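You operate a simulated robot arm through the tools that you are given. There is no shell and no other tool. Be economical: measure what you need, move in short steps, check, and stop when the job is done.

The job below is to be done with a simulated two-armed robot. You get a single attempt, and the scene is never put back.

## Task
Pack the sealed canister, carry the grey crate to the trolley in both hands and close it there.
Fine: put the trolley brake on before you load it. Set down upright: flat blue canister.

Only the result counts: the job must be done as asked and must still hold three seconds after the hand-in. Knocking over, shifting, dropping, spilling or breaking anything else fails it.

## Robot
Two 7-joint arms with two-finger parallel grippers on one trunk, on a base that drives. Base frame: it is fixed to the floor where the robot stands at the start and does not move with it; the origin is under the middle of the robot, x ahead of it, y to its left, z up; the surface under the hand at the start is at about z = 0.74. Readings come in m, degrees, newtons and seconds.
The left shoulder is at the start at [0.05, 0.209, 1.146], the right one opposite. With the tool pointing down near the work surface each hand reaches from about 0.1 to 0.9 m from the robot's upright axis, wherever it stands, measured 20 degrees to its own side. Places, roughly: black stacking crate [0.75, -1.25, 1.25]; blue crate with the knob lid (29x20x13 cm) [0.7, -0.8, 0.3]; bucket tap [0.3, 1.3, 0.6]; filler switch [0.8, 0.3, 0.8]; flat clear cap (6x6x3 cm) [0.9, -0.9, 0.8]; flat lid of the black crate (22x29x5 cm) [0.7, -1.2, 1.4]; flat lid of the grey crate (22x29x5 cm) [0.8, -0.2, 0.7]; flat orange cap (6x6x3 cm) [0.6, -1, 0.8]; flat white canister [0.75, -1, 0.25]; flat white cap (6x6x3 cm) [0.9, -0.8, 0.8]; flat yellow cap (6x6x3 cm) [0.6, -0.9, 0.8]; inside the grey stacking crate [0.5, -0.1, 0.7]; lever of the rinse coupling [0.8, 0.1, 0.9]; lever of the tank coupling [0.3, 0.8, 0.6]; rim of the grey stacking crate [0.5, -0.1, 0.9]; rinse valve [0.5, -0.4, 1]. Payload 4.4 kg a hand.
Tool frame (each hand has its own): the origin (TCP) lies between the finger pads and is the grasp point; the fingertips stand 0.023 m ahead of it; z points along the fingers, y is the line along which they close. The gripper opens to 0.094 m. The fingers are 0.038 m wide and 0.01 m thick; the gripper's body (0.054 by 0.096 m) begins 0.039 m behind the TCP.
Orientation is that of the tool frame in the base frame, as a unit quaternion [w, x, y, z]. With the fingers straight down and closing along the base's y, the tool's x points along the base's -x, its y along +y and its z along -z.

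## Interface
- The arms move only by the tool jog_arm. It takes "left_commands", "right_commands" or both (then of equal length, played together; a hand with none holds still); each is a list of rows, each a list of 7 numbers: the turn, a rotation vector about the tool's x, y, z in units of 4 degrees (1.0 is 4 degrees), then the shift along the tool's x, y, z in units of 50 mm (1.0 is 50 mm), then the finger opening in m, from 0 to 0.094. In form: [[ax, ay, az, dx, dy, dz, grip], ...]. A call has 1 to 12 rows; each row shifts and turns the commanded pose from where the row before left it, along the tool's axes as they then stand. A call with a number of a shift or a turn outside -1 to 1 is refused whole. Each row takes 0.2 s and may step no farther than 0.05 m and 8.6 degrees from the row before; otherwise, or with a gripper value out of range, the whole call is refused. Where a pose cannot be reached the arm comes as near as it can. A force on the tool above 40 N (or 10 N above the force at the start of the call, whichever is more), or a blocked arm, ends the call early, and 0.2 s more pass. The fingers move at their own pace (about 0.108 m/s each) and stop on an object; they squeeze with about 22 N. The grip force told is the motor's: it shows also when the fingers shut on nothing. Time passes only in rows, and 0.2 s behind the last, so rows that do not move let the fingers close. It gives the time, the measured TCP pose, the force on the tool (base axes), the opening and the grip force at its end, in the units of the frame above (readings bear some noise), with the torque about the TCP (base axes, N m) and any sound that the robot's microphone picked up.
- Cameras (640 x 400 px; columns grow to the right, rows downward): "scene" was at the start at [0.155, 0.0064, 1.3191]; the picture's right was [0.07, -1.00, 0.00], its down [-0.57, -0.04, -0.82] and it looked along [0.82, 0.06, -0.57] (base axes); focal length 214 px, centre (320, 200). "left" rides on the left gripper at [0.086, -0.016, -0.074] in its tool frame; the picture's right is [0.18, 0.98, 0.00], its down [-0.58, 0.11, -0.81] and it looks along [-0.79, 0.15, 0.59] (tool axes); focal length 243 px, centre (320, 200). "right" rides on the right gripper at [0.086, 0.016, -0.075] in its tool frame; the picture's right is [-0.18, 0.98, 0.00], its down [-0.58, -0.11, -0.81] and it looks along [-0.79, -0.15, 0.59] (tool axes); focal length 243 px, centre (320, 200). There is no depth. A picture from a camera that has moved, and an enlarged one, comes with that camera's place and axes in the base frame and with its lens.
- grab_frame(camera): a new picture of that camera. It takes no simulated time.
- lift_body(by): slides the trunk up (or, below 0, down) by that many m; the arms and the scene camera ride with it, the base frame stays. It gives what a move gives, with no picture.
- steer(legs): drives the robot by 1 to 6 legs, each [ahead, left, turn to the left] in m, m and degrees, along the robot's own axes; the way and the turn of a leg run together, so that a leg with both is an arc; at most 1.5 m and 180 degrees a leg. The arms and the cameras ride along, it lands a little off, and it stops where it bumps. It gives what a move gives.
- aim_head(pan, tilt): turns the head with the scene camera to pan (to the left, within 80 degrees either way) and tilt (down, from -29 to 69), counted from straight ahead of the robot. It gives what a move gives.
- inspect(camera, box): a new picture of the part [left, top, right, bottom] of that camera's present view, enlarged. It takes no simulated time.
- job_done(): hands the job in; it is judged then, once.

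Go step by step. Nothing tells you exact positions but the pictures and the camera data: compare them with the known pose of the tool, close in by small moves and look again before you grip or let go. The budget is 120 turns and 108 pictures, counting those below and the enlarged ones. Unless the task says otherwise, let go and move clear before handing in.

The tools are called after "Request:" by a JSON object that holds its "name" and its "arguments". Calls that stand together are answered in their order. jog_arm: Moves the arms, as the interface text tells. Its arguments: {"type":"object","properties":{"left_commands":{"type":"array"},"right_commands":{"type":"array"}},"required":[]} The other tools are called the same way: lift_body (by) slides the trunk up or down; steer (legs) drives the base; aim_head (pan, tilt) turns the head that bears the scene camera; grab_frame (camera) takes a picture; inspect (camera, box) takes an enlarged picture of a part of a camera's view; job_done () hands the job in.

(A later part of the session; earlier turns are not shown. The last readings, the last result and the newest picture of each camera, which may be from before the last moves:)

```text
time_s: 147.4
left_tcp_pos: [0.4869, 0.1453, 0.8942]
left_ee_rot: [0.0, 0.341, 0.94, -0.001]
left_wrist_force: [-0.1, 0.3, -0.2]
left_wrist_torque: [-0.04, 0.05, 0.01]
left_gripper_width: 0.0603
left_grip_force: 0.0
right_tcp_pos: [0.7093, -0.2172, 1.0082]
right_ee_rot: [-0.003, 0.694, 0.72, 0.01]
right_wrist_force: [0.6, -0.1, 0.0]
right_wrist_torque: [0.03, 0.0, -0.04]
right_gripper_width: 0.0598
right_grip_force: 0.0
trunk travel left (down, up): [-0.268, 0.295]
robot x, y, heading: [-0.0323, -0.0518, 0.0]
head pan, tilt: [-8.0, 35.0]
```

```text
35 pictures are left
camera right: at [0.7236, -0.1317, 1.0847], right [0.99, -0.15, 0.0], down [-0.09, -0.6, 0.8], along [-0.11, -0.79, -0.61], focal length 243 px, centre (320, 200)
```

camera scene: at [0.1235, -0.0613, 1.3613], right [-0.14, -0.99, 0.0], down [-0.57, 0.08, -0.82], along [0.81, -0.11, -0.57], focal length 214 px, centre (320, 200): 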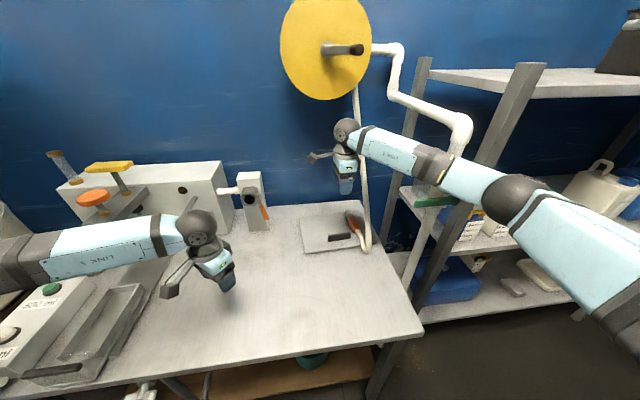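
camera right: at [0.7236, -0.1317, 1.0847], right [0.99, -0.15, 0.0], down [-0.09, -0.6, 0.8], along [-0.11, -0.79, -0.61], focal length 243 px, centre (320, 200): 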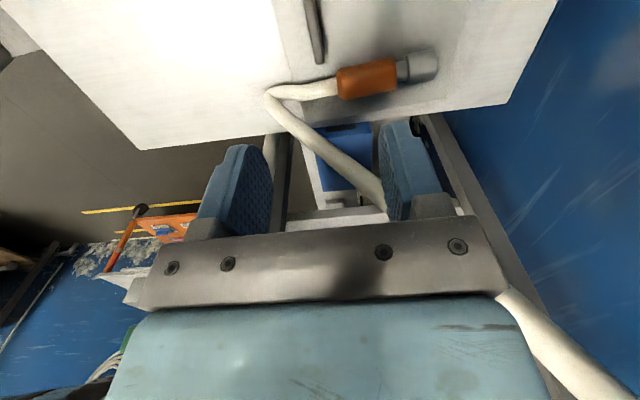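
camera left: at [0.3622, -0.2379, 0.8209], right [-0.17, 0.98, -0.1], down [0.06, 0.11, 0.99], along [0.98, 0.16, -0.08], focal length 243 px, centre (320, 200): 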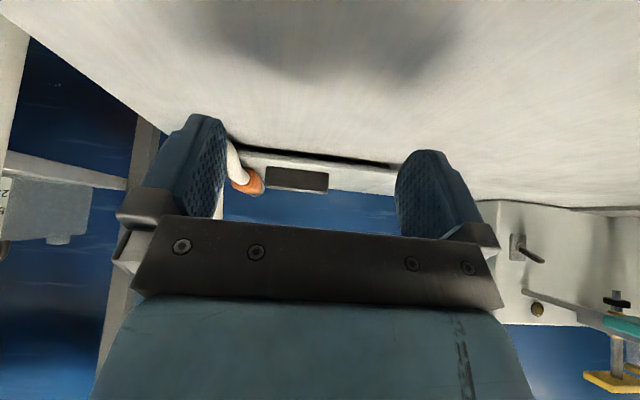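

The view along the bar is good: bar x≈0.704, y from -0.26 to -0.17. I'll shift 5 mm and descend to just above it.

Request:
{"name": "jog_arm", "arguments": {"right_commands": [[0, 0, 0, 0.15, -0.1, 0.7, 0.06], [0, 0, 0, 0, 0, 0.7, 0.06], [0, 0, 0, 0, 0, 0.7, 0.06], [0, 0, 0, 0, 0, 0.7, 0.06], [0, 0, 0, 0, 0, 0.6, 0.06]]}}

Request:
{"name": "grab_frame", "arguments": {"camera": "right"}}

Request:
{"name": "inspect", "arguments": {"camera": "scene", "box": [270, 130, 430, 265]}}

```text
time_s: 148.8
left_tcp_pos: [0.4683, 0.1517, 0.9078]
left_ee_rot: [0.014, 0.342, 0.94, -0.002]
left_wrist_force: [1.3, -0.4, -1.0]
left_wrist_torque: [-0.04, 0.11, 0.02]
left_gripper_width: 0.0602
left_grip_force: 0.1
right_tcp_pos: [0.7103, -0.1988, 0.9268]
right_ee_rot: [0.035, 0.694, 0.717, 0.053]
right_wrist_force: [0.5, 6.2, -74.7]
right_wrist_torque: [-0.42, -0.55, -0.1]
right_gripper_width: 0.0598
right_grip_force: 0.0
trunk travel left (down, up): [-0.268, 0.295]
robot x, y, heading: [-0.0293, -0.0456, 0.2]
head pan, tilt: [-8.0, 35.0]
stopped in row 5 (right hand): the arm was blocked; the commanded pose is now the measured one
```

```text
34 pictures are left
camera right: at [0.7173, -0.1151, 1.005], right [0.98, -0.15, 0.12], down [-0.19, -0.61, 0.77], along [-0.05, -0.78, -0.62], focal length 243 px, centre (320, 200)
```

right: 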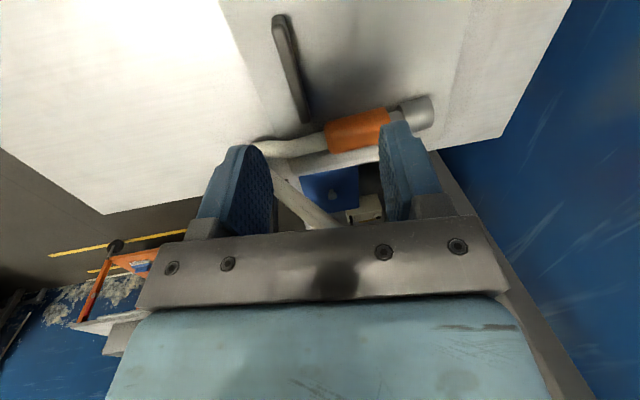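

```text
2.96 times, centred on (350, 198) of scene
camera zoom: at [0.0919, -0.0499, 1.3663], right [-0.14, -0.99, 0.01], down [-0.55, 0.07, -0.84], along [0.83, -0.12, -0.55], focal length 636 px, centre (231, 207)
```

zoom: 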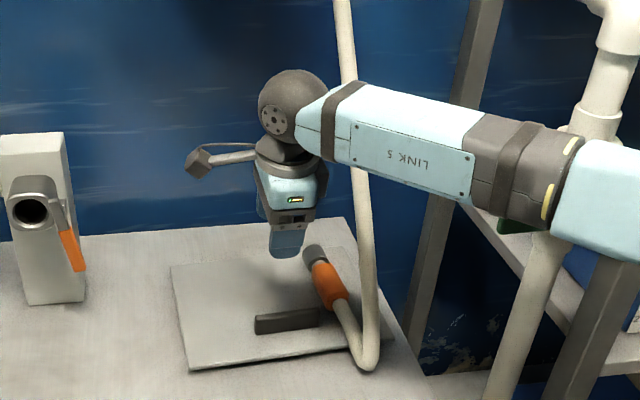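

The arm is blocked, probably the forearm resting on the green rinse valve. I'm backing straight up at once.

Request:
{"name": "jog_arm", "arguments": {"right_commands": [[0, 0, 0, 0, 0, -0.5, 0.06], [0, 0, 0, 0, 0, -0.6, 0.06], [0, 0, 0, 0, 0, -0.6, 0.06], [0, 0, 0, 0, 0, 0, 0.06]]}}

Request:
{"name": "grab_frame", "arguments": {"camera": "scene"}}

```text
time_s: 149.8
left_tcp_pos: [0.4863, 0.145, 0.894]
left_ee_rot: [0.001, 0.342, 0.94, 0.0]
left_wrist_force: [-0.1, 0.2, -0.2]
left_wrist_torque: [0.0, -0.02, 0.02]
left_gripper_width: 0.0602
left_grip_force: 0.0
right_tcp_pos: [0.7168, -0.2125, 0.964]
right_ee_rot: [0.012, 0.695, 0.718, 0.032]
right_wrist_force: [-0.1, -0.3, -0.4]
right_wrist_torque: [-0.03, -0.02, 0.01]
right_gripper_width: 0.0601
right_grip_force: 0.0
trunk travel left (down, up): [-0.268, 0.295]
robot x, y, heading: [-0.0317, -0.0476, -0.0]
head pan, tilt: [-8.0, 35.0]
```

```text
32 pictures are left
camera scene: at [0.1233, -0.0628, 1.3608], right [-0.14, -0.99, 0.0], down [-0.57, 0.08, -0.82], along [0.81, -0.11, -0.57], focal length 214 px, centre (320, 200)
```

scene: 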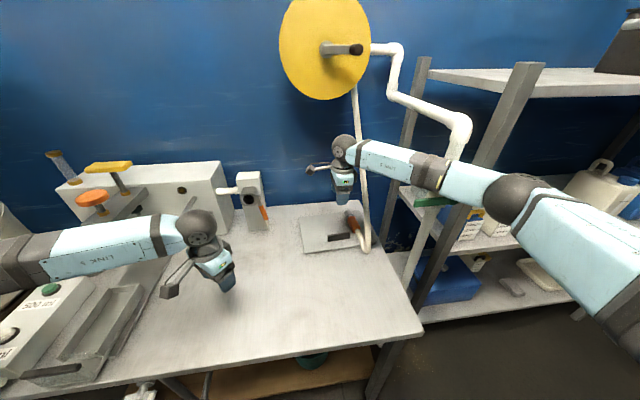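

Request:
{"name": "jog_arm", "arguments": {"right_commands": [[0, 0, 0, 0, -0.3, -0.7, 0.06], [0, 0, 0, 0, -0.9, 0, 0.06], [0, 0, 0, 0, -0.9, 0, 0.06], [0, 0, 0, 0, -0.9, 0, 0.06], [0, 0, 0, 0, -0.9, 0, 0.06], [0, 0, 0, 0, -0.9, 0, 0.06], [0, 0, 0, 0, -0.9, 0, 0.06], [0, 0, 0, 0, -0.9, 0, 0.06], [0, 0, 0, 0, -0.9, 0, 0.06]]}}

Request:
{"name": "inspect", "arguments": {"camera": "scene", "box": [290, 100, 510, 265]}}

```text
time_s: 151.8
left_tcp_pos: [0.4858, 0.1442, 0.8959]
left_ee_rot: [0.0, 0.342, 0.94, 0.0]
left_wrist_force: [-0.8, -0.3, 0.6]
left_wrist_torque: [0.04, 0.0, -0.01]
left_gripper_width: 0.0601
left_grip_force: 0.1
right_tcp_pos: [0.339, -0.2236, 0.978]
right_ee_rot: [0.014, 0.696, 0.717, 0.034]
right_wrist_force: [-0.1, -0.3, 0.0]
right_wrist_torque: [-0.07, 0.0, 0.02]
right_gripper_width: 0.0602
right_grip_force: 0.0
trunk travel left (down, up): [-0.268, 0.295]
robot x, y, heading: [-0.0333, -0.0543, 0.1]
head pan, tilt: [-8.0, 35.0]
```

```text
2.42 times, centred on (400, 182) of scene
camera zoom: at [0.1215, -0.063, 1.3616], right [-0.14, -0.99, 0.0], down [-0.57, 0.08, -0.82], along [0.81, -0.11, -0.57], focal length 520 px, centre (126, 242)
```

zoom: 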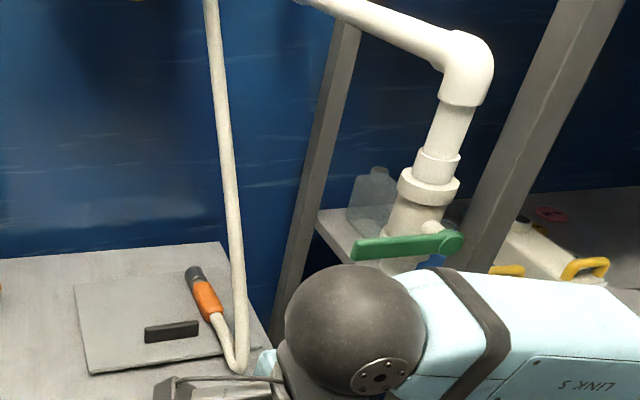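

The valve handle looks unchanged, still horizontal. I'll reposition: shift the robot left and turn it about 20° right, so the right arm reaches the lid nearly straight, away from the valve. First I tuck the left arm and level the right hand.

Request:
{"name": "jog_arm", "arguments": {"left_commands": [[0, 0, 0, 0.6, 0, -0.6, 0.06], [0, 0, 0, 0.6, 0, -0.6, 0.06], [0, 0, 0, 0.6, 0, -0.6, 0.06], [0, 0, 0, 0.6, 0, -0.6, 0.06], [0, 0, 0, 0.6, 0, 0, 0.06], [0, 0, 0, 0, 0, 0, 0.06]], "right_commands": [[0.97, -0.42, 0, 0, 0, -0.5, 0.06], [0, 0, -1, 0, 0, -0.5, 0.06], [0, 0, -1, 0, 0, 0, 0.06], [0, 0, -1, 0, 0, 0, 0.06], [0, 0, -1, 0, 0, 0, 0.06], [0, 0, -1, 0, 0, 0, 0.06]]}}

Request:
{"name": "steer", "arguments": {"legs": [[0, 0.17, 0], [0, 0, -20]]}}

Request:
{"name": "aim_head", "arguments": {"pan": 5, "tilt": 38}}

Request:
{"name": "grab_frame", "arguments": {"camera": "scene"}}

```text
time_s: 153.2
left_tcp_pos: [0.3709, 0.2395, 1.0133]
left_ee_rot: [-0.001, 0.342, 0.94, 0.0]
left_wrist_force: [-0.3, 0.7, 0.1]
left_wrist_torque: [-0.01, 0.01, 0.02]
left_gripper_width: 0.0599
left_grip_force: 0.0
right_tcp_pos: [0.3376, -0.2244, 1.0255]
right_ee_rot: [0.0, 0.56, 0.829, -0.001]
right_wrist_force: [0.4, -0.6, 0.2]
right_wrist_torque: [0.02, 0.01, 0.0]
right_gripper_width: 0.0601
right_grip_force: 0.1
trunk travel left (down, up): [-0.268, 0.295]
robot x, y, heading: [-0.0343, -0.0509, 0.3]
head pan, tilt: [-8.0, 35.0]
```

```text
time_s: 156.4
left_tcp_pos: [0.4472, 0.25, 1.0149]
left_ee_rot: [0.0, 0.501, 0.866, 0.0]
left_wrist_force: [-0.9, -0.5, -0.4]
left_wrist_torque: [0.0, 0.01, -0.01]
left_gripper_width: 0.0603
left_grip_force: 0.1
right_tcp_pos: [0.2555, -0.1742, 1.0241]
right_ee_rot: [0.001, 0.697, 0.717, -0.001]
right_wrist_force: [-0.3, -0.8, -0.7]
right_wrist_torque: [0.01, 0.0, 0.0]
right_gripper_width: 0.0602
right_grip_force: 0.1
trunk travel left (down, up): [-0.268, 0.295]
robot x, y, heading: [-0.0336, 0.115, -20.1]
head pan, tilt: [-8.0, 35.0]
```

```text
time_s: 157.2
left_tcp_pos: [0.4463, 0.2502, 1.0146]
left_ee_rot: [0.0, 0.501, 0.865, 0.0]
left_wrist_force: [-0.2, -0.2, -0.6]
left_wrist_torque: [0.02, 0.01, 0.04]
left_gripper_width: 0.0602
left_grip_force: 0.0
right_tcp_pos: [0.2556, -0.1734, 1.0254]
right_ee_rot: [0.0, 0.697, 0.717, -0.001]
right_wrist_force: [0.5, -0.6, -0.7]
right_wrist_torque: [0.02, -0.01, -0.01]
right_gripper_width: 0.0602
right_grip_force: 0.1
trunk travel left (down, up): [-0.268, 0.295]
robot x, y, heading: [-0.0309, 0.1142, -20.0]
head pan, tilt: [5.0, 38.0]
```

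```text
30 pictures are left
camera scene: at [0.1143, 0.0711, 1.3569], right [-0.26, -0.97, 0.0], down [-0.59, 0.16, -0.79], along [0.76, -0.21, -0.62], focal length 214 px, centre (320, 200)
```

scene: 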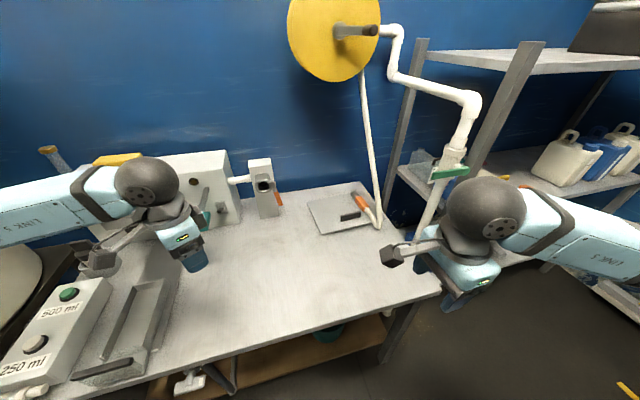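

Request:
{"name": "jog_arm", "arguments": {"right_commands": [[0, 0, 0, -0.08, 0.9, 0, 0.06], [0, 0, 0, -0.08, 0.9, 0, 0.06], [0, 0, 0, -0.08, 0.9, 0, 0.06], [0, 0, 0, -0.08, 0.9, 0, 0.06], [0, 0, 0, -0.08, 0.9, 0, 0.06], [0, 0, 0, -0.08, 0.9, 0, 0.06], [0, 0, 0, -0.08, 0.9, 0, 0.06], [0, 0, 0, -0.08, 0.9, 0, 0.06], [0, 0, 0, -0.08, 0.9, 0, 0.06], [0, 0, 0, -0.08, 0.87, 0, 0.06]]}}

Request:
{"name": "grab_frame", "arguments": {"camera": "scene"}}

```text
time_s: 159.4
left_tcp_pos: [0.4481, 0.2519, 1.0129]
left_ee_rot: [-0.001, 0.501, 0.865, -0.001]
left_wrist_force: [-0.1, -1.0, -0.6]
left_wrist_torque: [0.01, 0.0, -0.01]
left_gripper_width: 0.0598
left_grip_force: 0.0
right_tcp_pos: [0.7046, -0.1994, 1.0245]
right_ee_rot: [0.0, 0.696, 0.718, -0.002]
right_wrist_force: [-0.1, 0.2, 0.1]
right_wrist_torque: [-0.01, -0.01, -0.01]
right_gripper_width: 0.0602
right_grip_force: 0.1
trunk travel left (down, up): [-0.268, 0.295]
robot x, y, heading: [-0.0314, 0.1156, -20.0]
head pan, tilt: [5.0, 38.0]
```

```text
29 pictures are left
camera scene: at [0.1152, 0.0728, 1.3568], right [-0.26, -0.97, 0.0], down [-0.6, 0.16, -0.79], along [0.76, -0.21, -0.62], focal length 214 px, centre (320, 200)
```

scene: 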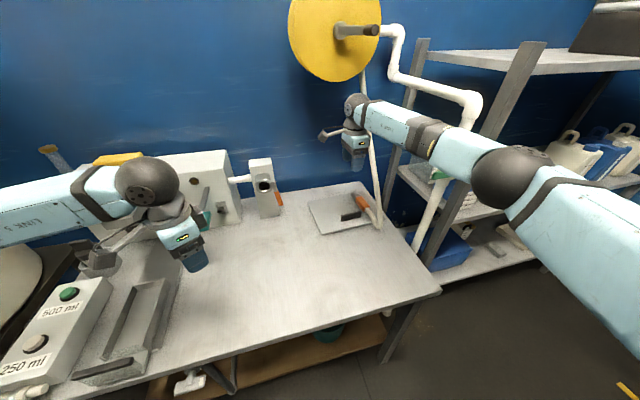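

The forearm now passes about 15 cm left of the valve. I'll descend in steps.

Request:
{"name": "jog_arm", "arguments": {"right_commands": [[0, 0, 0, 0, 0, 0.6, 0.06], [0, 0, 0, 0, 0, 0.6, 0.06], [0, 0, 0, 0, 0, 0.6, 0.06], [0, 0, 0, 0, 0, 0.6, 0.06], [0, 0, 0, 0, 0, 0.6, 0.06], [0, 0, 0, 0, 0, 0.4, 0.06]]}}

Request:
{"name": "grab_frame", "arguments": {"camera": "right"}}

Request:
{"name": "inspect", "arguments": {"camera": "scene", "box": [280, 90, 480, 260]}}

```text
time_s: 160.8
left_tcp_pos: [0.4461, 0.2508, 1.0146]
left_ee_rot: [0.001, 0.501, 0.865, -0.001]
left_wrist_force: [0.1, -0.7, 0.9]
left_wrist_torque: [0.03, 0.01, 0.0]
left_gripper_width: 0.06
left_grip_force: 0.0
right_tcp_pos: [0.7053, -0.2022, 0.8566]
right_ee_rot: [0.0, 0.697, 0.718, 0.0]
right_wrist_force: [-0.7, -0.1, -0.1]
right_wrist_torque: [0.03, 0.01, -0.02]
right_gripper_width: 0.0602
right_grip_force: 0.1
trunk travel left (down, up): [-0.268, 0.295]
robot x, y, heading: [-0.0301, 0.1166, -20.0]
head pan, tilt: [5.0, 38.0]
```

```text
28 pictures are left
camera right: at [0.7198, -0.1158, 0.9308], right [0.99, -0.16, 0.0], down [-0.09, -0.58, 0.81], along [-0.13, -0.8, -0.59], focal length 243 px, centre (320, 200)
```

right: 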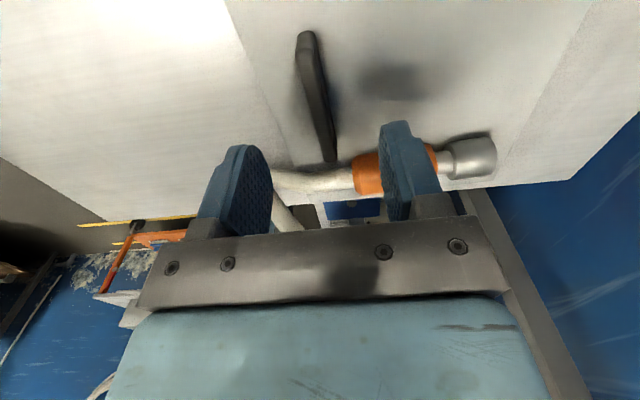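

```text
2.35 times, centred on (380, 175) of scene
camera zoom: at [0.1145, 0.071, 1.3569], right [-0.26, -0.97, 0.0], down [-0.59, 0.16, -0.79], along [0.76, -0.21, -0.62], focal length 505 px, centre (179, 259)
```

zoom: 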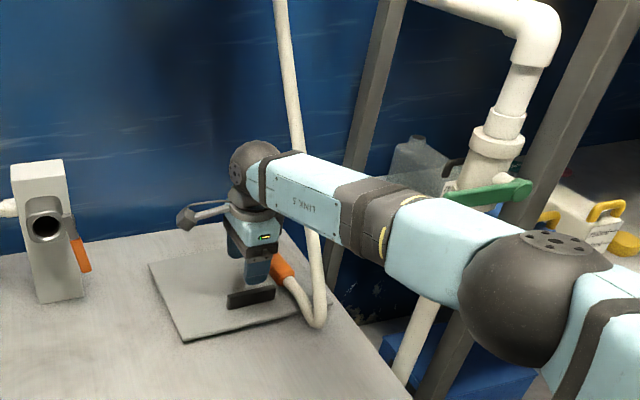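

The bar is centred between the fingers. I'll descend to z≈0.785 and close.

Request:
{"name": "jog_arm", "arguments": {"right_commands": [[0, 0, 0, 0, -0.04, 0.5, 0.06], [0, 0, 0, 0, 0, 0.5, 0.06], [0, 0, 0, 0, 0, 0.3, 0.06], [0, 0, 0, 0, 0, 0.13, 0.06]]}}

Request:
{"name": "jog_arm", "arguments": {"right_commands": [[0, 0, 0, 0, 0, 0, 0.03], [0, 0, 0, 0, 0, 0, 0.0], [0, 0, 0, 0, 0, 0, 0.0]]}}

Request:
{"name": "grab_frame", "arguments": {"camera": "right"}}

```text
time_s: 161.8
left_tcp_pos: [0.4471, 0.2499, 1.0145]
left_ee_rot: [0.0, 0.501, 0.866, 0.0]
left_wrist_force: [0.5, -0.4, 1.1]
left_wrist_torque: [0.02, -0.01, -0.02]
left_gripper_width: 0.06
left_grip_force: 0.0
right_tcp_pos: [0.7007, -0.2009, 0.7841]
right_ee_rot: [0.002, 0.697, 0.717, 0.002]
right_wrist_force: [-0.5, -0.7, -0.4]
right_wrist_torque: [0.0, 0.01, 0.01]
right_gripper_width: 0.0601
right_grip_force: 0.0
trunk travel left (down, up): [-0.268, 0.295]
robot x, y, heading: [-0.0297, 0.1186, -20.0]
head pan, tilt: [5.0, 38.0]
```

```text
time_s: 162.6
left_tcp_pos: [0.4475, 0.2508, 1.0138]
left_ee_rot: [0.0, 0.5, 0.866, 0.0]
left_wrist_force: [0.1, -0.5, 0.1]
left_wrist_torque: [0.05, -0.02, 0.01]
left_gripper_width: 0.0601
left_grip_force: 0.0
right_tcp_pos: [0.701, -0.2014, 0.784]
right_ee_rot: [0.001, 0.697, 0.717, 0.0]
right_wrist_force: [0.7, 0.0, 0.0]
right_wrist_torque: [-0.19, 0.05, 0.16]
right_gripper_width: 0.0115
right_grip_force: 21.6
trunk travel left (down, up): [-0.268, 0.295]
robot x, y, heading: [-0.0295, 0.1159, -20.1]
head pan, tilt: [5.0, 38.0]
```

```text
26 pictures are left
camera right: at [0.716, -0.1144, 0.8591], right [0.99, -0.16, 0.0], down [-0.09, -0.58, 0.81], along [-0.12, -0.8, -0.59], focal length 243 px, centre (320, 200)
```

right: 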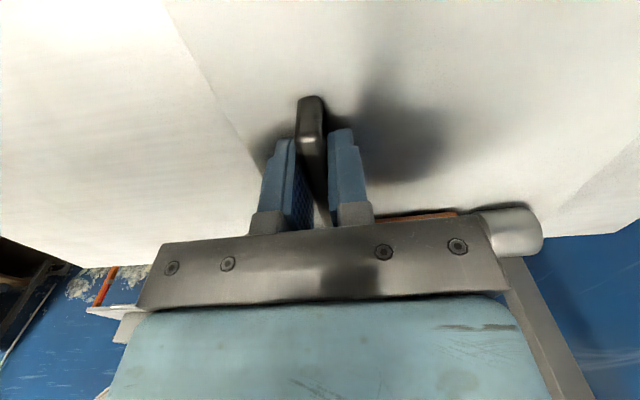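

The bar is gripped (11.5 mm). I'll slide 2 cm to the left and check whether the nozzle moves.

Request:
{"name": "inspect", "arguments": {"camera": "scene", "box": [290, 170, 410, 250]}}

Request:
{"name": "jog_arm", "arguments": {"right_commands": [[0, 0, 0, 0.2, 0, 0, 0.0], [0, 0, 0, 0.2, 0, 0, 0.0]]}}

Request:
{"name": "inspect", "arguments": {"camera": "scene", "box": [290, 170, 410, 250]}}

```text
5.00 times, centred on (350, 210) of scene
camera zoom: at [0.1144, 0.0711, 1.3569], right [-0.26, -0.97, 0.0], down [-0.59, 0.16, -0.79], along [0.76, -0.21, -0.62], focal length 1072 px, centre (170, 150)
```

zoom: 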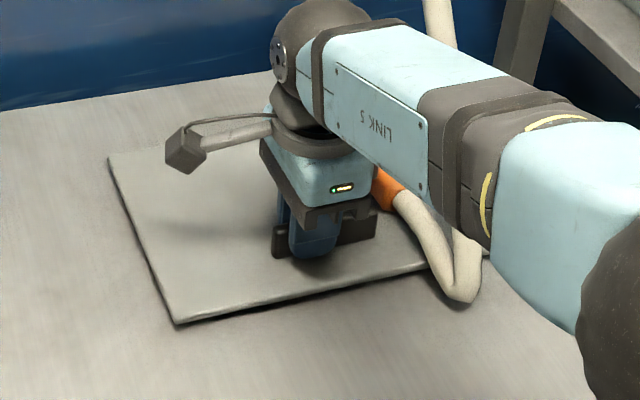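

```text
time_s: 163.2
left_tcp_pos: [0.4463, 0.25, 1.0137]
left_ee_rot: [0.0, 0.501, 0.866, 0.0]
left_wrist_force: [0.3, -0.1, -0.3]
left_wrist_torque: [-0.01, 0.01, 0.03]
left_gripper_width: 0.06
left_grip_force: 0.2
right_tcp_pos: [0.7003, -0.1806, 0.7838]
right_ee_rot: [0.001, 0.698, 0.716, 0.0]
right_wrist_force: [1.1, -2.2, 3.2]
right_wrist_torque: [0.18, 0.02, 0.08]
right_gripper_width: 0.0116
right_grip_force: 21.8
trunk travel left (down, up): [-0.268, 0.295]
robot x, y, heading: [-0.0311, 0.1174, -20.1]
head pan, tilt: [5.0, 38.0]
```

```text
5.00 times, centred on (350, 210) of scene
camera zoom: at [0.1139, 0.071, 1.357], right [-0.26, -0.97, 0.0], down [-0.59, 0.16, -0.79], along [0.76, -0.21, -0.62], focal length 1072 px, centre (170, 150)
```

zoom: 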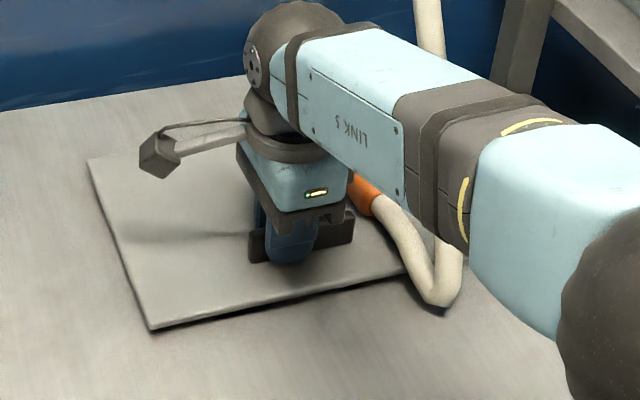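

The nozzle is dragged along with the lid. I'll slide further toward the left and the robot, and see whether the hose lags.

Request:
{"name": "jog_arm", "arguments": {"right_commands": [[0, 0, 0, 0.6, -0.5, 0, 0.0], [0, 0, 0, 0.8, -0.5, 0, 0.0]]}}

Request:
{"name": "inspect", "arguments": {"camera": "scene", "box": [270, 160, 420, 260]}}

```text
time_s: 163.8
left_tcp_pos: [0.4461, 0.2502, 1.0145]
left_ee_rot: [0.001, 0.501, 0.866, 0.0]
left_wrist_force: [0.0, 0.5, 0.1]
left_wrist_torque: [-0.01, 0.01, 0.0]
left_gripper_width: 0.0599
left_grip_force: 0.0
right_tcp_pos: [0.6508, -0.1113, 0.7835]
right_ee_rot: [0.001, 0.697, 0.717, 0.0]
right_wrist_force: [-0.5, 0.4, 9.9]
right_wrist_torque: [-0.09, 0.03, 0.07]
right_gripper_width: 0.0119
right_grip_force: 21.8
trunk travel left (down, up): [-0.268, 0.295]
robot x, y, heading: [-0.0312, 0.1193, -20.1]
head pan, tilt: [5.0, 38.0]
```

```text
4.00 times, centred on (345, 210) of scene
camera zoom: at [0.1135, 0.0722, 1.3571], right [-0.26, -0.97, 0.0], down [-0.59, 0.16, -0.79], along [0.76, -0.21, -0.61], focal length 858 px, centre (220, 160)
```

zoom: 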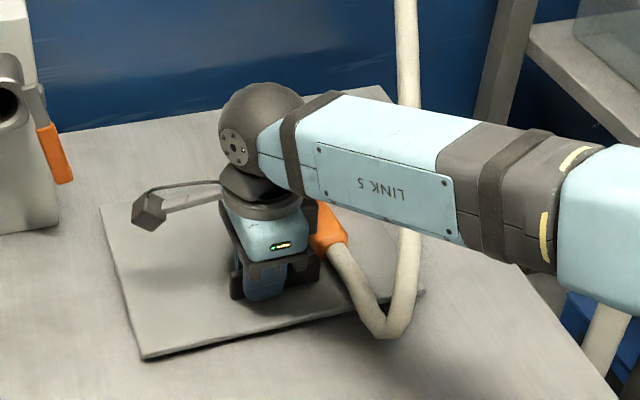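

The hose drags fully with the lid. Its original spot is now just right of the lid's new right edge, so I'll release the lid, withdraw the right hand and use the left hand to set the nozzle back there.

Request:
{"name": "jog_arm", "arguments": {"left_commands": [[0, 0, -1, 0, 0, 0, 0.06], [0, 0, -1, 0, 0, 0, 0.06], [0, 0, -1, 0, 0, 0, 0.06], [0, 0, -1, 0, 0, 0, 0.06], [0, 0, -1, 0, 0, 0, 0.06], [0, 0, -1, 0, 0, 0, 0.06], [0, 0, -1, 0, 0, 0, 0.06], [0, 0, -1, 0, 0, 0, 0.06], [0, 0, -1, 0, 0, 0, 0.06], [0, 0, -1, 0, 0, 0, 0.06], [0, 0, -1, 0, 0, 0, 0.06], [0, 0, -1, 0, 0, 0, 0.06]], "right_commands": [[0, 0, 0, 0, 0, 0, 0.06], [0, 0, 0, 0, 0, 0, 0.06], [0, 0, 0, 0, 0, -0.6, 0.06], [0, 0, 0, 0, 0, -0.9, 0.06], [0, 0, 0, 0, 0, -0.9, 0.06], [0, 0, 0, 0, 0, -0.9, 0.06], [0, 0, 0, 0, -0.9, -0.3, 0.06], [0, 0, 0, 0, -0.9, 0, 0.06], [0, 0, 0, 0, -0.9, 0, 0.06], [0, 0, 0, 0, -0.9, 0, 0.06], [0, 0, 0, 0, -0.9, 0, 0.06], [0, 0, 0, 0, -0.9, 0, 0.06]]}}

Request:
{"name": "inspect", "arguments": {"camera": "scene", "box": [250, 120, 430, 270]}}

```text
time_s: 166.4
left_tcp_pos: [0.448, 0.2504, 1.0143]
left_ee_rot: [0.0, 0.105, 0.994, 0.0]
left_wrist_force: [-0.5, 0.2, 0.1]
left_wrist_torque: [0.02, 0.0, 0.02]
left_gripper_width: 0.0602
left_grip_force: 0.1
right_tcp_pos: [0.3813, -0.12, 0.9643]
right_ee_rot: [0.001, 0.697, 0.717, 0.0]
right_wrist_force: [0.3, 0.3, 0.2]
right_wrist_torque: [-0.02, -0.02, -0.02]
right_gripper_width: 0.0599
right_grip_force: 0.0
trunk travel left (down, up): [-0.268, 0.295]
robot x, y, heading: [-0.0321, 0.1171, -20.0]
head pan, tilt: [5.0, 38.0]
```

```text
2.67 times, centred on (340, 195) of scene
camera zoom: at [0.1134, 0.0707, 1.357], right [-0.26, -0.97, 0.0], down [-0.59, 0.16, -0.79], along [0.76, -0.21, -0.62], focal length 572 px, centre (267, 213)
```

zoom: 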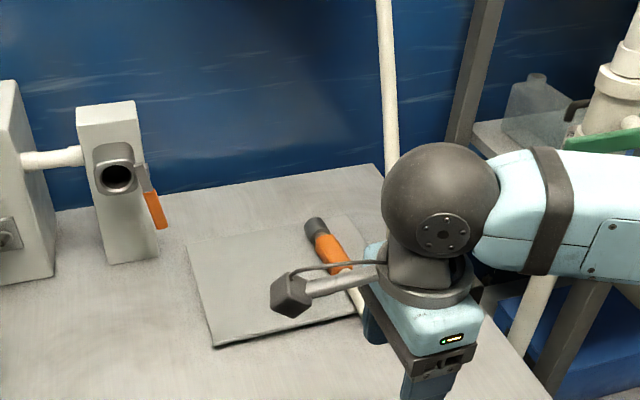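

Request:
{"name": "jog_arm", "arguments": {"left_commands": [[0, 0, -1, 0, 0, 0, 0.06], [0, 0, -1, 0, 0, 0, 0.06], [0, 0, -1, 0, 0, 0, 0.06], [0, 0, -1, 0, 0, 0, 0.06], [0, 0, -0.3, 0, 0, 0, 0.06]], "right_commands": [[0, 0, 0, -0.5, -0.8, 0, 0.06], [0, 0, 0, -0.5, -0.8, 0, 0.06], [0, 0, 0, -0.5, -0.8, 0, 0.06], [0, 0, 0, 0, 0, 0, 0.06], [0, 0, 0, 0, 0, 0, 0.06]]}}

Request:
{"name": "jog_arm", "arguments": {"left_commands": [[0, 0, 0, -0.38, -0.78, 0, 0.06], [0, 0, 0, -0.38, -0.78, 0, 0.06], [0, 0, 0, -0.38, -0.78, 0, 0.06], [0, 0, 0, -0.38, -0.78, 0, 0.06], [0, 0, 0, -0.38, -0.78, 0, 0.06], [0, 0, 0, -0.38, -0.78, 0, 0.06], [0, 0, 0, -0.38, -0.78, 0, 0.06], [0, 0, 0, -0.38, -0.78, 0, 0.06], [0, 0, 0, -0.38, -0.78, 0, 0.06], [0, 0, 0, -0.38, -0.78, 0, 0.06], [0, 0, 0, -0.38, -0.78, 0, 0.06]]}}

Request:
{"name": "grab_frame", "arguments": {"camera": "left"}}

Request:
{"name": "grab_frame", "arguments": {"camera": "scene"}}

```text
time_s: 167.6
left_tcp_pos: [0.4471, 0.25, 1.0155]
left_ee_rot: [0.001, -0.044, 0.999, 0.0]
left_wrist_force: [-0.8, 0.1, -0.6]
left_wrist_torque: [0.04, 0.02, 0.0]
left_gripper_width: 0.0599
left_grip_force: 0.1
right_tcp_pos: [0.2628, -0.2006, 0.9669]
right_ee_rot: [0.001, 0.697, 0.717, -0.001]
right_wrist_force: [-1.1, -0.5, 0.7]
right_wrist_torque: [-0.01, 0.01, -0.01]
right_gripper_width: 0.0599
right_grip_force: 0.1
trunk travel left (down, up): [-0.268, 0.295]
robot x, y, heading: [-0.0322, 0.1161, -20.1]
head pan, tilt: [5.0, 38.0]
```

```text
time_s: 170.0
left_tcp_pos: [0.6968, -0.1587, 1.0148]
left_ee_rot: [0.002, -0.044, 0.999, 0.001]
left_wrist_force: [0.4, -0.1, -0.5]
left_wrist_torque: [-0.02, 0.03, -0.02]
left_gripper_width: 0.0599
left_grip_force: 0.1
right_tcp_pos: [0.2633, -0.2008, 0.9652]
right_ee_rot: [0.001, 0.697, 0.717, 0.0]
right_wrist_force: [0.4, -0.5, -0.8]
right_wrist_torque: [0.02, -0.03, 0.0]
right_gripper_width: 0.06
right_grip_force: 0.1
trunk travel left (down, up): [-0.268, 0.295]
robot x, y, heading: [-0.0325, 0.1152, -20.2]
head pan, tilt: [5.0, 38.0]
```

```text
21 pictures are left
camera left: at [0.6104, -0.1824, 1.0871], right [-0.27, 0.96, 0.0], down [0.57, 0.16, 0.81], along [0.78, 0.22, -0.59], focal length 243 px, centre (320, 200)
```

left: 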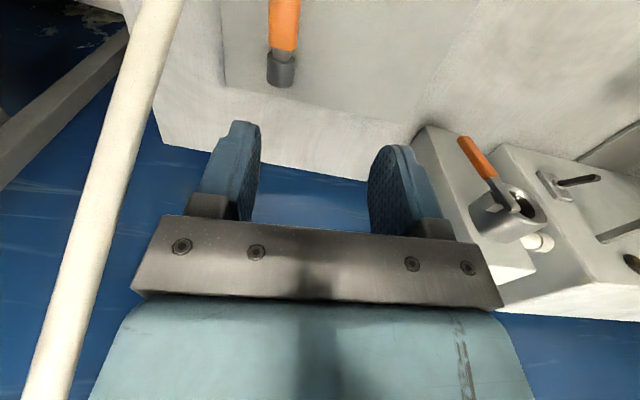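

```text
20 pictures are left
camera scene: at [0.1136, 0.0687, 1.3568], right [-0.26, -0.97, 0.0], down [-0.59, 0.16, -0.79], along [0.76, -0.2, -0.62], focal length 214 px, centre (320, 200)
```

scene: 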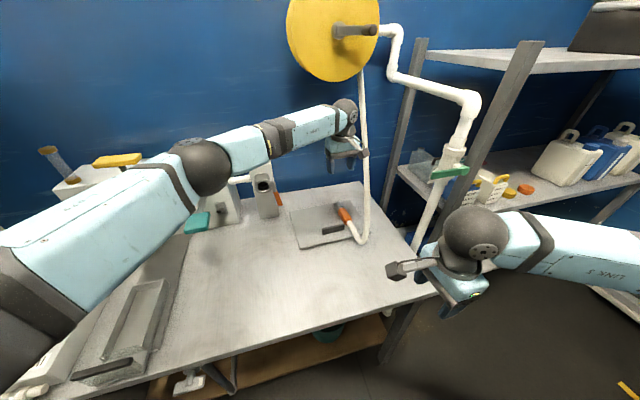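

The nozzle's grip point is about [0.745, -0.19]. I'll go down over it with the left hand and close.

Request:
{"name": "jog_arm", "arguments": {"left_commands": [[0, 0, -0.6, -0.45, -0.35, 0, 0.07], [0, 0, 0, -0.45, -0.35, 0, 0.07], [0, 0, 0, 0, 0, 0.9, 0.07], [0, 0, 0, 0, 0, 0.9, 0.07], [0, 0, 0, 0, 0, 0.9, 0.07], [0, 0, 0, 0, 0, 0.9, 0.07], [0, 0, 0, 0, 0, 0.6, 0.07], [0, 0, 0, 0, 0, 0.4, 0.07]]}}

Request:
{"name": "grab_frame", "arguments": {"camera": "left"}}

```text
time_s: 171.8
left_tcp_pos: [0.6989, -0.1564, 0.8107]
left_ee_rot: [0.005, -0.065, 0.998, -0.005]
left_wrist_force: [10.0, -7.9, 40.2]
left_wrist_torque: [-1.77, -0.95, 0.15]
left_gripper_width: 0.0744
left_grip_force: 5.6
left hand out of reach, approached as far as the arm can: row 2, 4, 5, 6, 8
right_tcp_pos: [0.2619, -0.1968, 0.9689]
right_ee_rot: [0.003, 0.697, 0.717, -0.001]
right_wrist_force: [0.2, 0.3, -0.9]
right_wrist_torque: [-0.04, -0.03, 0.02]
right_gripper_width: 0.0601
right_grip_force: 0.1
trunk travel left (down, up): [-0.268, 0.295]
robot x, y, heading: [-0.032, 0.1181, -20.2]
head pan, tilt: [5.0, 38.0]
```

```text
19 pictures are left
camera left: at [0.6142, -0.1829, 0.8827], right [-0.31, 0.95, -0.01], down [0.55, 0.19, 0.81], along [0.77, 0.24, -0.59], focal length 243 px, centre (320, 200)
```

left: 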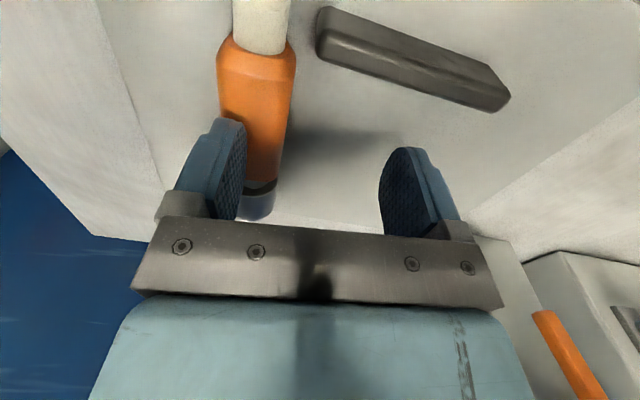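

The left arm is at its reach limit, and one finger is on top of the nozzle. I'll rise, nudge the robot closer, and try again.

Request:
{"name": "jog_arm", "arguments": {"left_commands": [[0, 0, 0, 0, 0, -0.6, 0.09], [0, 0, 0, 0, 0, -0.6, 0.09]]}}

Request:
{"name": "steer", "arguments": {"legs": [[0.04, -0.03, 0]]}}

```text
time_s: 172.4
left_tcp_pos: [0.6975, -0.1561, 0.8604]
left_ee_rot: [0.0, -0.064, 0.998, 0.0]
left_wrist_force: [-0.1, 0.5, 0.6]
left_wrist_torque: [0.02, -0.05, 0.01]
left_gripper_width: 0.0899
left_grip_force: 0.0
right_tcp_pos: [0.2638, -0.199, 0.9661]
right_ee_rot: [0.0, 0.697, 0.717, -0.001]
right_wrist_force: [-0.4, -0.3, 0.6]
right_wrist_torque: [-0.01, 0.01, -0.01]
right_gripper_width: 0.0603
right_grip_force: 0.0
trunk travel left (down, up): [-0.268, 0.295]
robot x, y, heading: [-0.036, 0.117, -20.0]
head pan, tilt: [5.0, 38.0]
```

```text
time_s: 173.3
left_tcp_pos: [0.7264, -0.1991, 0.8606]
left_ee_rot: [0.0, -0.066, 0.998, 0.001]
left_wrist_force: [0.6, -0.1, -0.7]
left_wrist_torque: [0.0, 0.01, 0.02]
left_gripper_width: 0.0899
left_grip_force: 0.1
right_tcp_pos: [0.2911, -0.2426, 0.966]
right_ee_rot: [-0.001, 0.698, 0.716, -0.001]
right_wrist_force: [0.5, -0.8, 0.7]
right_wrist_torque: [0.02, -0.03, 0.01]
right_gripper_width: 0.0598
right_grip_force: 0.1
trunk travel left (down, up): [-0.268, 0.295]
robot x, y, heading: [-0.0066, 0.0744, -20.1]
head pan, tilt: [5.0, 38.0]
```

Request:
{"name": "jog_arm", "arguments": {"left_commands": [[0, 0, 0, 0.1, 0.2, 0.5, 0.09], [0, 0, 0, 0, 0, 0.5, 0.09], [0, 0, 0, 0, 0, 0.3, 0.09], [0, 0, 0, 0, 0, 0.2, 0.09], [0, 0, 0, 0, 0, 0, 0.09]]}}

Request:
{"name": "jog_arm", "arguments": {"left_commands": [[0, 0, 0, 0, 0, 0, 0.05], [0, 0, 0, 0, 0, 0, 0.01], [0, 0, 0, 0, 0, 0, 0.01], [0, 0, 0, 0, 0, 0, 0.01]]}}

Request:
{"name": "grab_frame", "arguments": {"camera": "left"}}

```text
time_s: 174.5
left_tcp_pos: [0.7173, -0.1888, 0.7854]
left_ee_rot: [0.001, -0.065, 0.998, 0.001]
left_wrist_force: [-0.3, -0.5, 0.5]
left_wrist_torque: [0.04, -0.03, -0.01]
left_gripper_width: 0.0901
left_grip_force: 0.0
right_tcp_pos: [0.2914, -0.2413, 0.966]
right_ee_rot: [0.001, 0.697, 0.717, 0.0]
right_wrist_force: [0.0, -0.1, -0.2]
right_wrist_torque: [0.03, 0.0, 0.03]
right_gripper_width: 0.0597
right_grip_force: 0.0
trunk travel left (down, up): [-0.268, 0.295]
robot x, y, heading: [-0.0045, 0.0745, -20.2]
head pan, tilt: [5.0, 38.0]
```

```text
time_s: 175.5
left_tcp_pos: [0.7188, -0.1893, 0.7862]
left_ee_rot: [0.0, -0.066, 0.998, 0.001]
left_wrist_force: [0.4, -0.5, 0.2]
left_wrist_torque: [0.03, -0.01, 0.01]
left_gripper_width: 0.0319
left_grip_force: 21.8
right_tcp_pos: [0.2908, -0.2423, 0.9665]
right_ee_rot: [0.001, 0.697, 0.717, 0.0]
right_wrist_force: [-0.2, 0.5, -0.1]
right_wrist_torque: [0.03, 0.02, 0.0]
right_gripper_width: 0.0603
right_grip_force: 0.1
trunk travel left (down, up): [-0.268, 0.295]
robot x, y, heading: [-0.0082, 0.0749, -20.0]
head pan, tilt: [5.0, 38.0]
```

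```text
18 pictures are left
camera left: at [0.6341, -0.2166, 0.8585], right [-0.31, 0.95, 0.0], down [0.56, 0.18, 0.81], along [0.77, 0.25, -0.59], focal length 243 px, centre (320, 200)
```

left: 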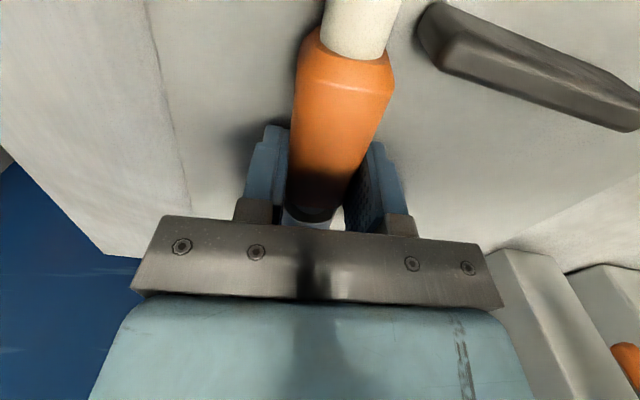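

The nozzle is held (32 mm). Its original spot at y≈-0.29 is just beyond the lid's right edge (y≈-0.264). I'll lift it 4 cm and carry it there.

Request:
{"name": "jog_arm", "arguments": {"left_commands": [[0, 0, 0, 0, 0, -0.4, 0.01], [0, 0, 0, 0, 0, -0.4, 0.01]]}}

Request:
{"name": "steer", "arguments": {"legs": [[0.035, -0.1, 0]]}}

Request:
{"name": "jog_arm", "arguments": {"left_commands": [[0, 0, 0, -0.4, 0, 0, 0.01], [0, 0, 0, -0.4, 0, 0, 0.01], [0, 0, 0, 0, 0, 0.3, 0.01], [0, 0, 0, 0, 0, 0.3, 0.01]]}}

Request:
{"name": "grab_frame", "arguments": {"camera": "left"}}

```text
time_s: 176.1
left_tcp_pos: [0.7177, -0.1892, 0.8262]
left_ee_rot: [0.0, -0.065, 0.998, 0.001]
left_wrist_force: [0.0, -0.6, -1.5]
left_wrist_torque: [-0.02, 0.07, -0.02]
left_gripper_width: 0.0318
left_grip_force: 21.5
right_tcp_pos: [0.2915, -0.2406, 0.9659]
right_ee_rot: [0.001, 0.697, 0.717, 0.0]
right_wrist_force: [-0.7, -0.2, 0.0]
right_wrist_torque: [0.0, 0.03, 0.0]
right_gripper_width: 0.0602
right_grip_force: 0.0
trunk travel left (down, up): [-0.268, 0.295]
robot x, y, heading: [-0.0029, 0.0774, -20.1]
head pan, tilt: [5.0, 38.0]
```

```text
time_s: 177.7
left_tcp_pos: [0.7166, -0.2939, 0.8259]
left_ee_rot: [0.0, -0.064, 0.998, 0.0]
left_wrist_force: [1.0, -0.3, -0.3]
left_wrist_torque: [0.0, 0.05, 0.0]
left_gripper_width: 0.0319
left_grip_force: 22.2
right_tcp_pos: [0.291, -0.3458, 0.9659]
right_ee_rot: [0.0, 0.697, 0.717, -0.001]
right_wrist_force: [0.0, 0.7, 0.2]
right_wrist_torque: [0.01, 0.0, -0.02]
right_gripper_width: 0.0603
right_grip_force: 0.0
trunk travel left (down, up): [-0.268, 0.295]
robot x, y, heading: [-0.0094, -0.0295, -19.7]
head pan, tilt: [5.0, 38.0]
```

```text
time_s: 178.7
left_tcp_pos: [0.7468, -0.2804, 0.8031]
left_ee_rot: [0.0, -0.065, 0.998, 0.0]
left_wrist_force: [-0.8, -0.8, -0.7]
left_wrist_torque: [0.01, 0.04, -0.01]
left_gripper_width: 0.0317
left_grip_force: 21.4
left hand out of reach, approached as far as the arm can: row 2, 4
right_tcp_pos: [0.2898, -0.344, 0.9659]
right_ee_rot: [0.001, 0.697, 0.717, -0.001]
right_wrist_force: [0.3, 0.2, 0.0]
right_wrist_torque: [0.01, 0.0, 0.0]
right_gripper_width: 0.06
right_grip_force: 0.1
trunk travel left (down, up): [-0.268, 0.295]
robot x, y, heading: [-0.0074, -0.0277, -20.1]
head pan, tilt: [5.0, 38.0]
```

```text
17 pictures are left
camera left: at [0.6628, -0.3079, 0.8763], right [-0.31, 0.95, 0.0], down [0.56, 0.18, 0.81], along [0.77, 0.25, -0.59], focal length 243 px, centre (320, 200)
```

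left: 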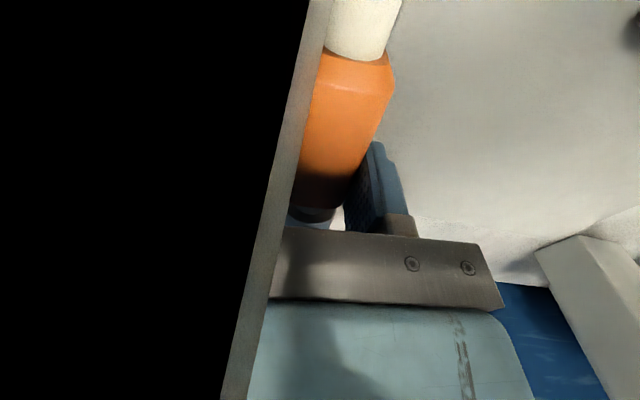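

Request:
{"name": "jog_arm", "arguments": {"left_commands": [[0, 0, 0, 0.2, -0.3, 0, 0.01], [0, 0, 0, 0, 0, 0, 0.01]]}}

Request:
{"name": "lift_body", "arguments": {"by": -0.025}}

```text
time_s: 179.2
left_tcp_pos: [0.7362, -0.2936, 0.8044]
left_ee_rot: [-0.002, -0.065, 0.998, 0.002]
left_wrist_force: [-0.2, 0.0, -0.5]
left_wrist_torque: [0.0, 0.02, 0.02]
left_gripper_width: 0.0317
left_grip_force: 21.9
left hand out of reach, approached as far as the arm can: row 1
right_tcp_pos: [0.29, -0.3446, 0.9656]
right_ee_rot: [-0.001, 0.697, 0.717, -0.001]
right_wrist_force: [0.2, -0.2, 0.1]
right_wrist_torque: [0.01, 0.01, -0.01]
right_gripper_width: 0.06
right_grip_force: 0.1
trunk travel left (down, up): [-0.268, 0.295]
robot x, y, heading: [-0.004, -0.0308, -20.3]
head pan, tilt: [5.0, 38.0]
```

```text
time_s: 180.0
left_tcp_pos: [0.7366, -0.2952, 0.7798]
left_ee_rot: [-0.001, -0.065, 0.998, 0.001]
left_wrist_force: [-0.1, 0.0, -0.7]
left_wrist_torque: [-0.01, 0.06, 0.01]
left_gripper_width: 0.0318
left_grip_force: 22.0
right_tcp_pos: [0.2896, -0.3447, 0.9402]
right_ee_rot: [0.001, 0.697, 0.717, 0.0]
right_wrist_force: [-0.1, -0.1, 0.4]
right_wrist_torque: [0.04, 0.0, 0.04]
right_gripper_width: 0.06
right_grip_force: 0.0
trunk travel left (down, up): [-0.243, 0.32]
robot x, y, heading: [-0.0007, -0.0328, -19.9]
head pan, tilt: [5.0, 38.0]
```

It's past the lid edge with no contact. I'll lower the last bit, open slightly and rise.

Request:
{"name": "lift_body", "arguments": {"by": -0.009}}

Request:
{"name": "jog_arm", "arguments": {"left_commands": [[0, 0, 0, 0, 0, 0, 0.042], [0, 0, 0, 0, 0, 0, 0.042], [0, 0, 0, 0, 0, -0.4, 0.042], [0, 0, 0, 0, 0, -0.8, 0.042], [0, 0, 0, 0, 0, -0.8, 0.06], [0, 0, 0, 0, 0, -0.8, 0.06], [0, 0, 0, 0, 0, -0.8, 0.06]]}}

Request:
{"name": "aim_head", "arguments": {"pan": 10, "tilt": 38}}

Request:
{"name": "grab_frame", "arguments": {"camera": "scene"}}

```text
time_s: 180.5
left_tcp_pos: [0.7346, -0.2954, 0.771]
left_ee_rot: [0.0, -0.066, 0.998, 0.001]
left_wrist_force: [-0.1, -0.2, -1.8]
left_wrist_torque: [0.02, 0.06, 0.0]
left_gripper_width: 0.0316
left_grip_force: 22.5
right_tcp_pos: [0.2895, -0.3456, 0.9314]
right_ee_rot: [0.001, 0.697, 0.717, -0.001]
right_wrist_force: [-0.9, 0.0, 0.5]
right_wrist_torque: [-0.01, -0.02, -0.01]
right_gripper_width: 0.0604
right_grip_force: 0.1
trunk travel left (down, up): [-0.234, 0.329]
robot x, y, heading: [-0.0068, -0.0277, -20.2]
head pan, tilt: [5.0, 38.0]
```

```text
time_s: 182.1
left_tcp_pos: [0.7329, -0.2951, 0.9495]
left_ee_rot: [0.0, -0.065, 0.998, 0.001]
left_wrist_force: [-0.3, 0.2, 0.3]
left_wrist_torque: [0.02, 0.0, 0.0]
left_gripper_width: 0.0601
left_grip_force: 0.1
right_tcp_pos: [0.2888, -0.345, 0.932]
right_ee_rot: [0.0, 0.698, 0.717, -0.001]
right_wrist_force: [-0.4, -0.4, 0.6]
right_wrist_torque: [0.05, 0.02, 0.03]
right_gripper_width: 0.0599
right_grip_force: 0.1
trunk travel left (down, up): [-0.234, 0.329]
robot x, y, heading: [-0.0047, -0.0288, -20.4]
head pan, tilt: [5.0, 38.0]
```

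```text
time_s: 182.8
left_tcp_pos: [0.7353, -0.2959, 0.9484]
left_ee_rot: [-0.001, -0.065, 0.998, 0.001]
left_wrist_force: [-0.2, 1.1, -0.1]
left_wrist_torque: [-0.01, 0.02, 0.0]
left_gripper_width: 0.0598
left_grip_force: 0.0
right_tcp_pos: [0.2891, -0.3451, 0.933]
right_ee_rot: [0.001, 0.697, 0.717, 0.0]
right_wrist_force: [0.4, 0.2, 0.7]
right_wrist_torque: [0.0, 0.02, 0.02]
right_gripper_width: 0.06
right_grip_force: 0.0
trunk travel left (down, up): [-0.234, 0.329]
robot x, y, heading: [-0.0113, -0.0294, -20.2]
head pan, tilt: [10.0, 38.0]
```

```text
16 pictures are left
camera scene: at [0.1411, -0.0672, 1.3229], right [-0.18, -0.98, 0.0], down [-0.61, 0.11, -0.79], along [0.78, -0.14, -0.62], focal length 214 px, centre (320, 200)
```

scene: 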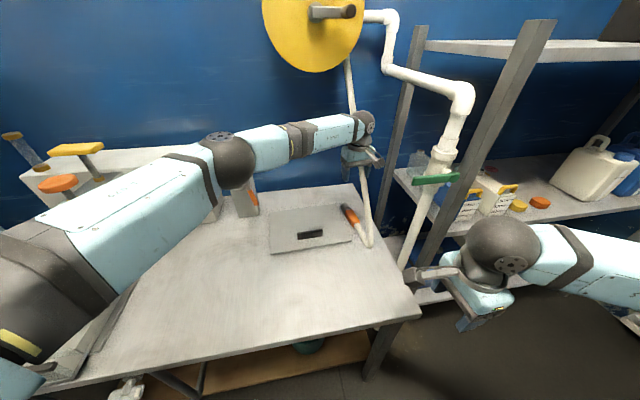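

The nozzle now lies beside the lid near its original place, and the lid is free. I'll retract the left arm away from the hose and reposition for the right hand.

Request:
{"name": "jog_arm", "arguments": {"left_commands": [[0, 0, 0, 0, 0.8, 0, 0.06], [0, 0, 0, 0, 0.8, -0.2, 0.06], [0, 0, 0, 0, 0.8, -0.2, 0.06], [0, 0, 0, 0, 0.8, -0.2, 0.06], [0, 0, 0, 0.3, 0.8, -0.2, 0.06], [0, 0, 0, 0.6, 0.6, -0.2, 0.06], [0, 0, 0, 0.6, 0.6, 0, 0.06], [0, 0, 0, 0.6, 0.6, 0, 0.06], [0, 0, 0, 0.6, 0.6, 0, 0.06], [0, 0, 0, 0.6, 0.6, 0, 0.06], [0, 0, 0, 0.8, 0.3, 0, 0.06]]}}

Request:
{"name": "steer", "arguments": {"legs": [[-0.06, 0.12, 0]]}}

```text
time_s: 185.2
left_tcp_pos: [0.4843, 0.0383, 1.0029]
left_ee_rot: [-0.001, -0.065, 0.998, 0.001]
left_wrist_force: [-0.3, 0.1, -0.3]
left_wrist_torque: [0.04, -0.01, 0.03]
left_gripper_width: 0.0602
left_grip_force: 0.1
right_tcp_pos: [0.2889, -0.3451, 0.9332]
right_ee_rot: [0.001, 0.697, 0.717, -0.001]
right_wrist_force: [-0.4, 0.3, 0.6]
right_wrist_torque: [0.02, -0.01, 0.01]
right_gripper_width: 0.0598
right_grip_force: 0.1
trunk travel left (down, up): [-0.234, 0.329]
robot x, y, heading: [-0.0095, -0.027, -19.9]
head pan, tilt: [10.0, 38.0]
```

```text
time_s: 186.9
left_tcp_pos: [0.4707, 0.174, 1.0034]
left_ee_rot: [-0.001, -0.066, 0.998, 0.0]
left_wrist_force: [-1.4, 0.1, 0.9]
left_wrist_torque: [0.02, 0.01, 0.04]
left_gripper_width: 0.0597
left_grip_force: 0.0
right_tcp_pos: [0.2747, -0.2089, 0.9324]
right_ee_rot: [0.0, 0.697, 0.717, -0.001]
right_wrist_force: [0.3, 0.6, 0.1]
right_wrist_torque: [0.0, 0.02, -0.03]
right_gripper_width: 0.0601
right_grip_force: 0.0
trunk travel left (down, up): [-0.234, 0.329]
robot x, y, heading: [-0.0176, 0.1053, -20.4]
head pan, tilt: [10.0, 38.0]
```

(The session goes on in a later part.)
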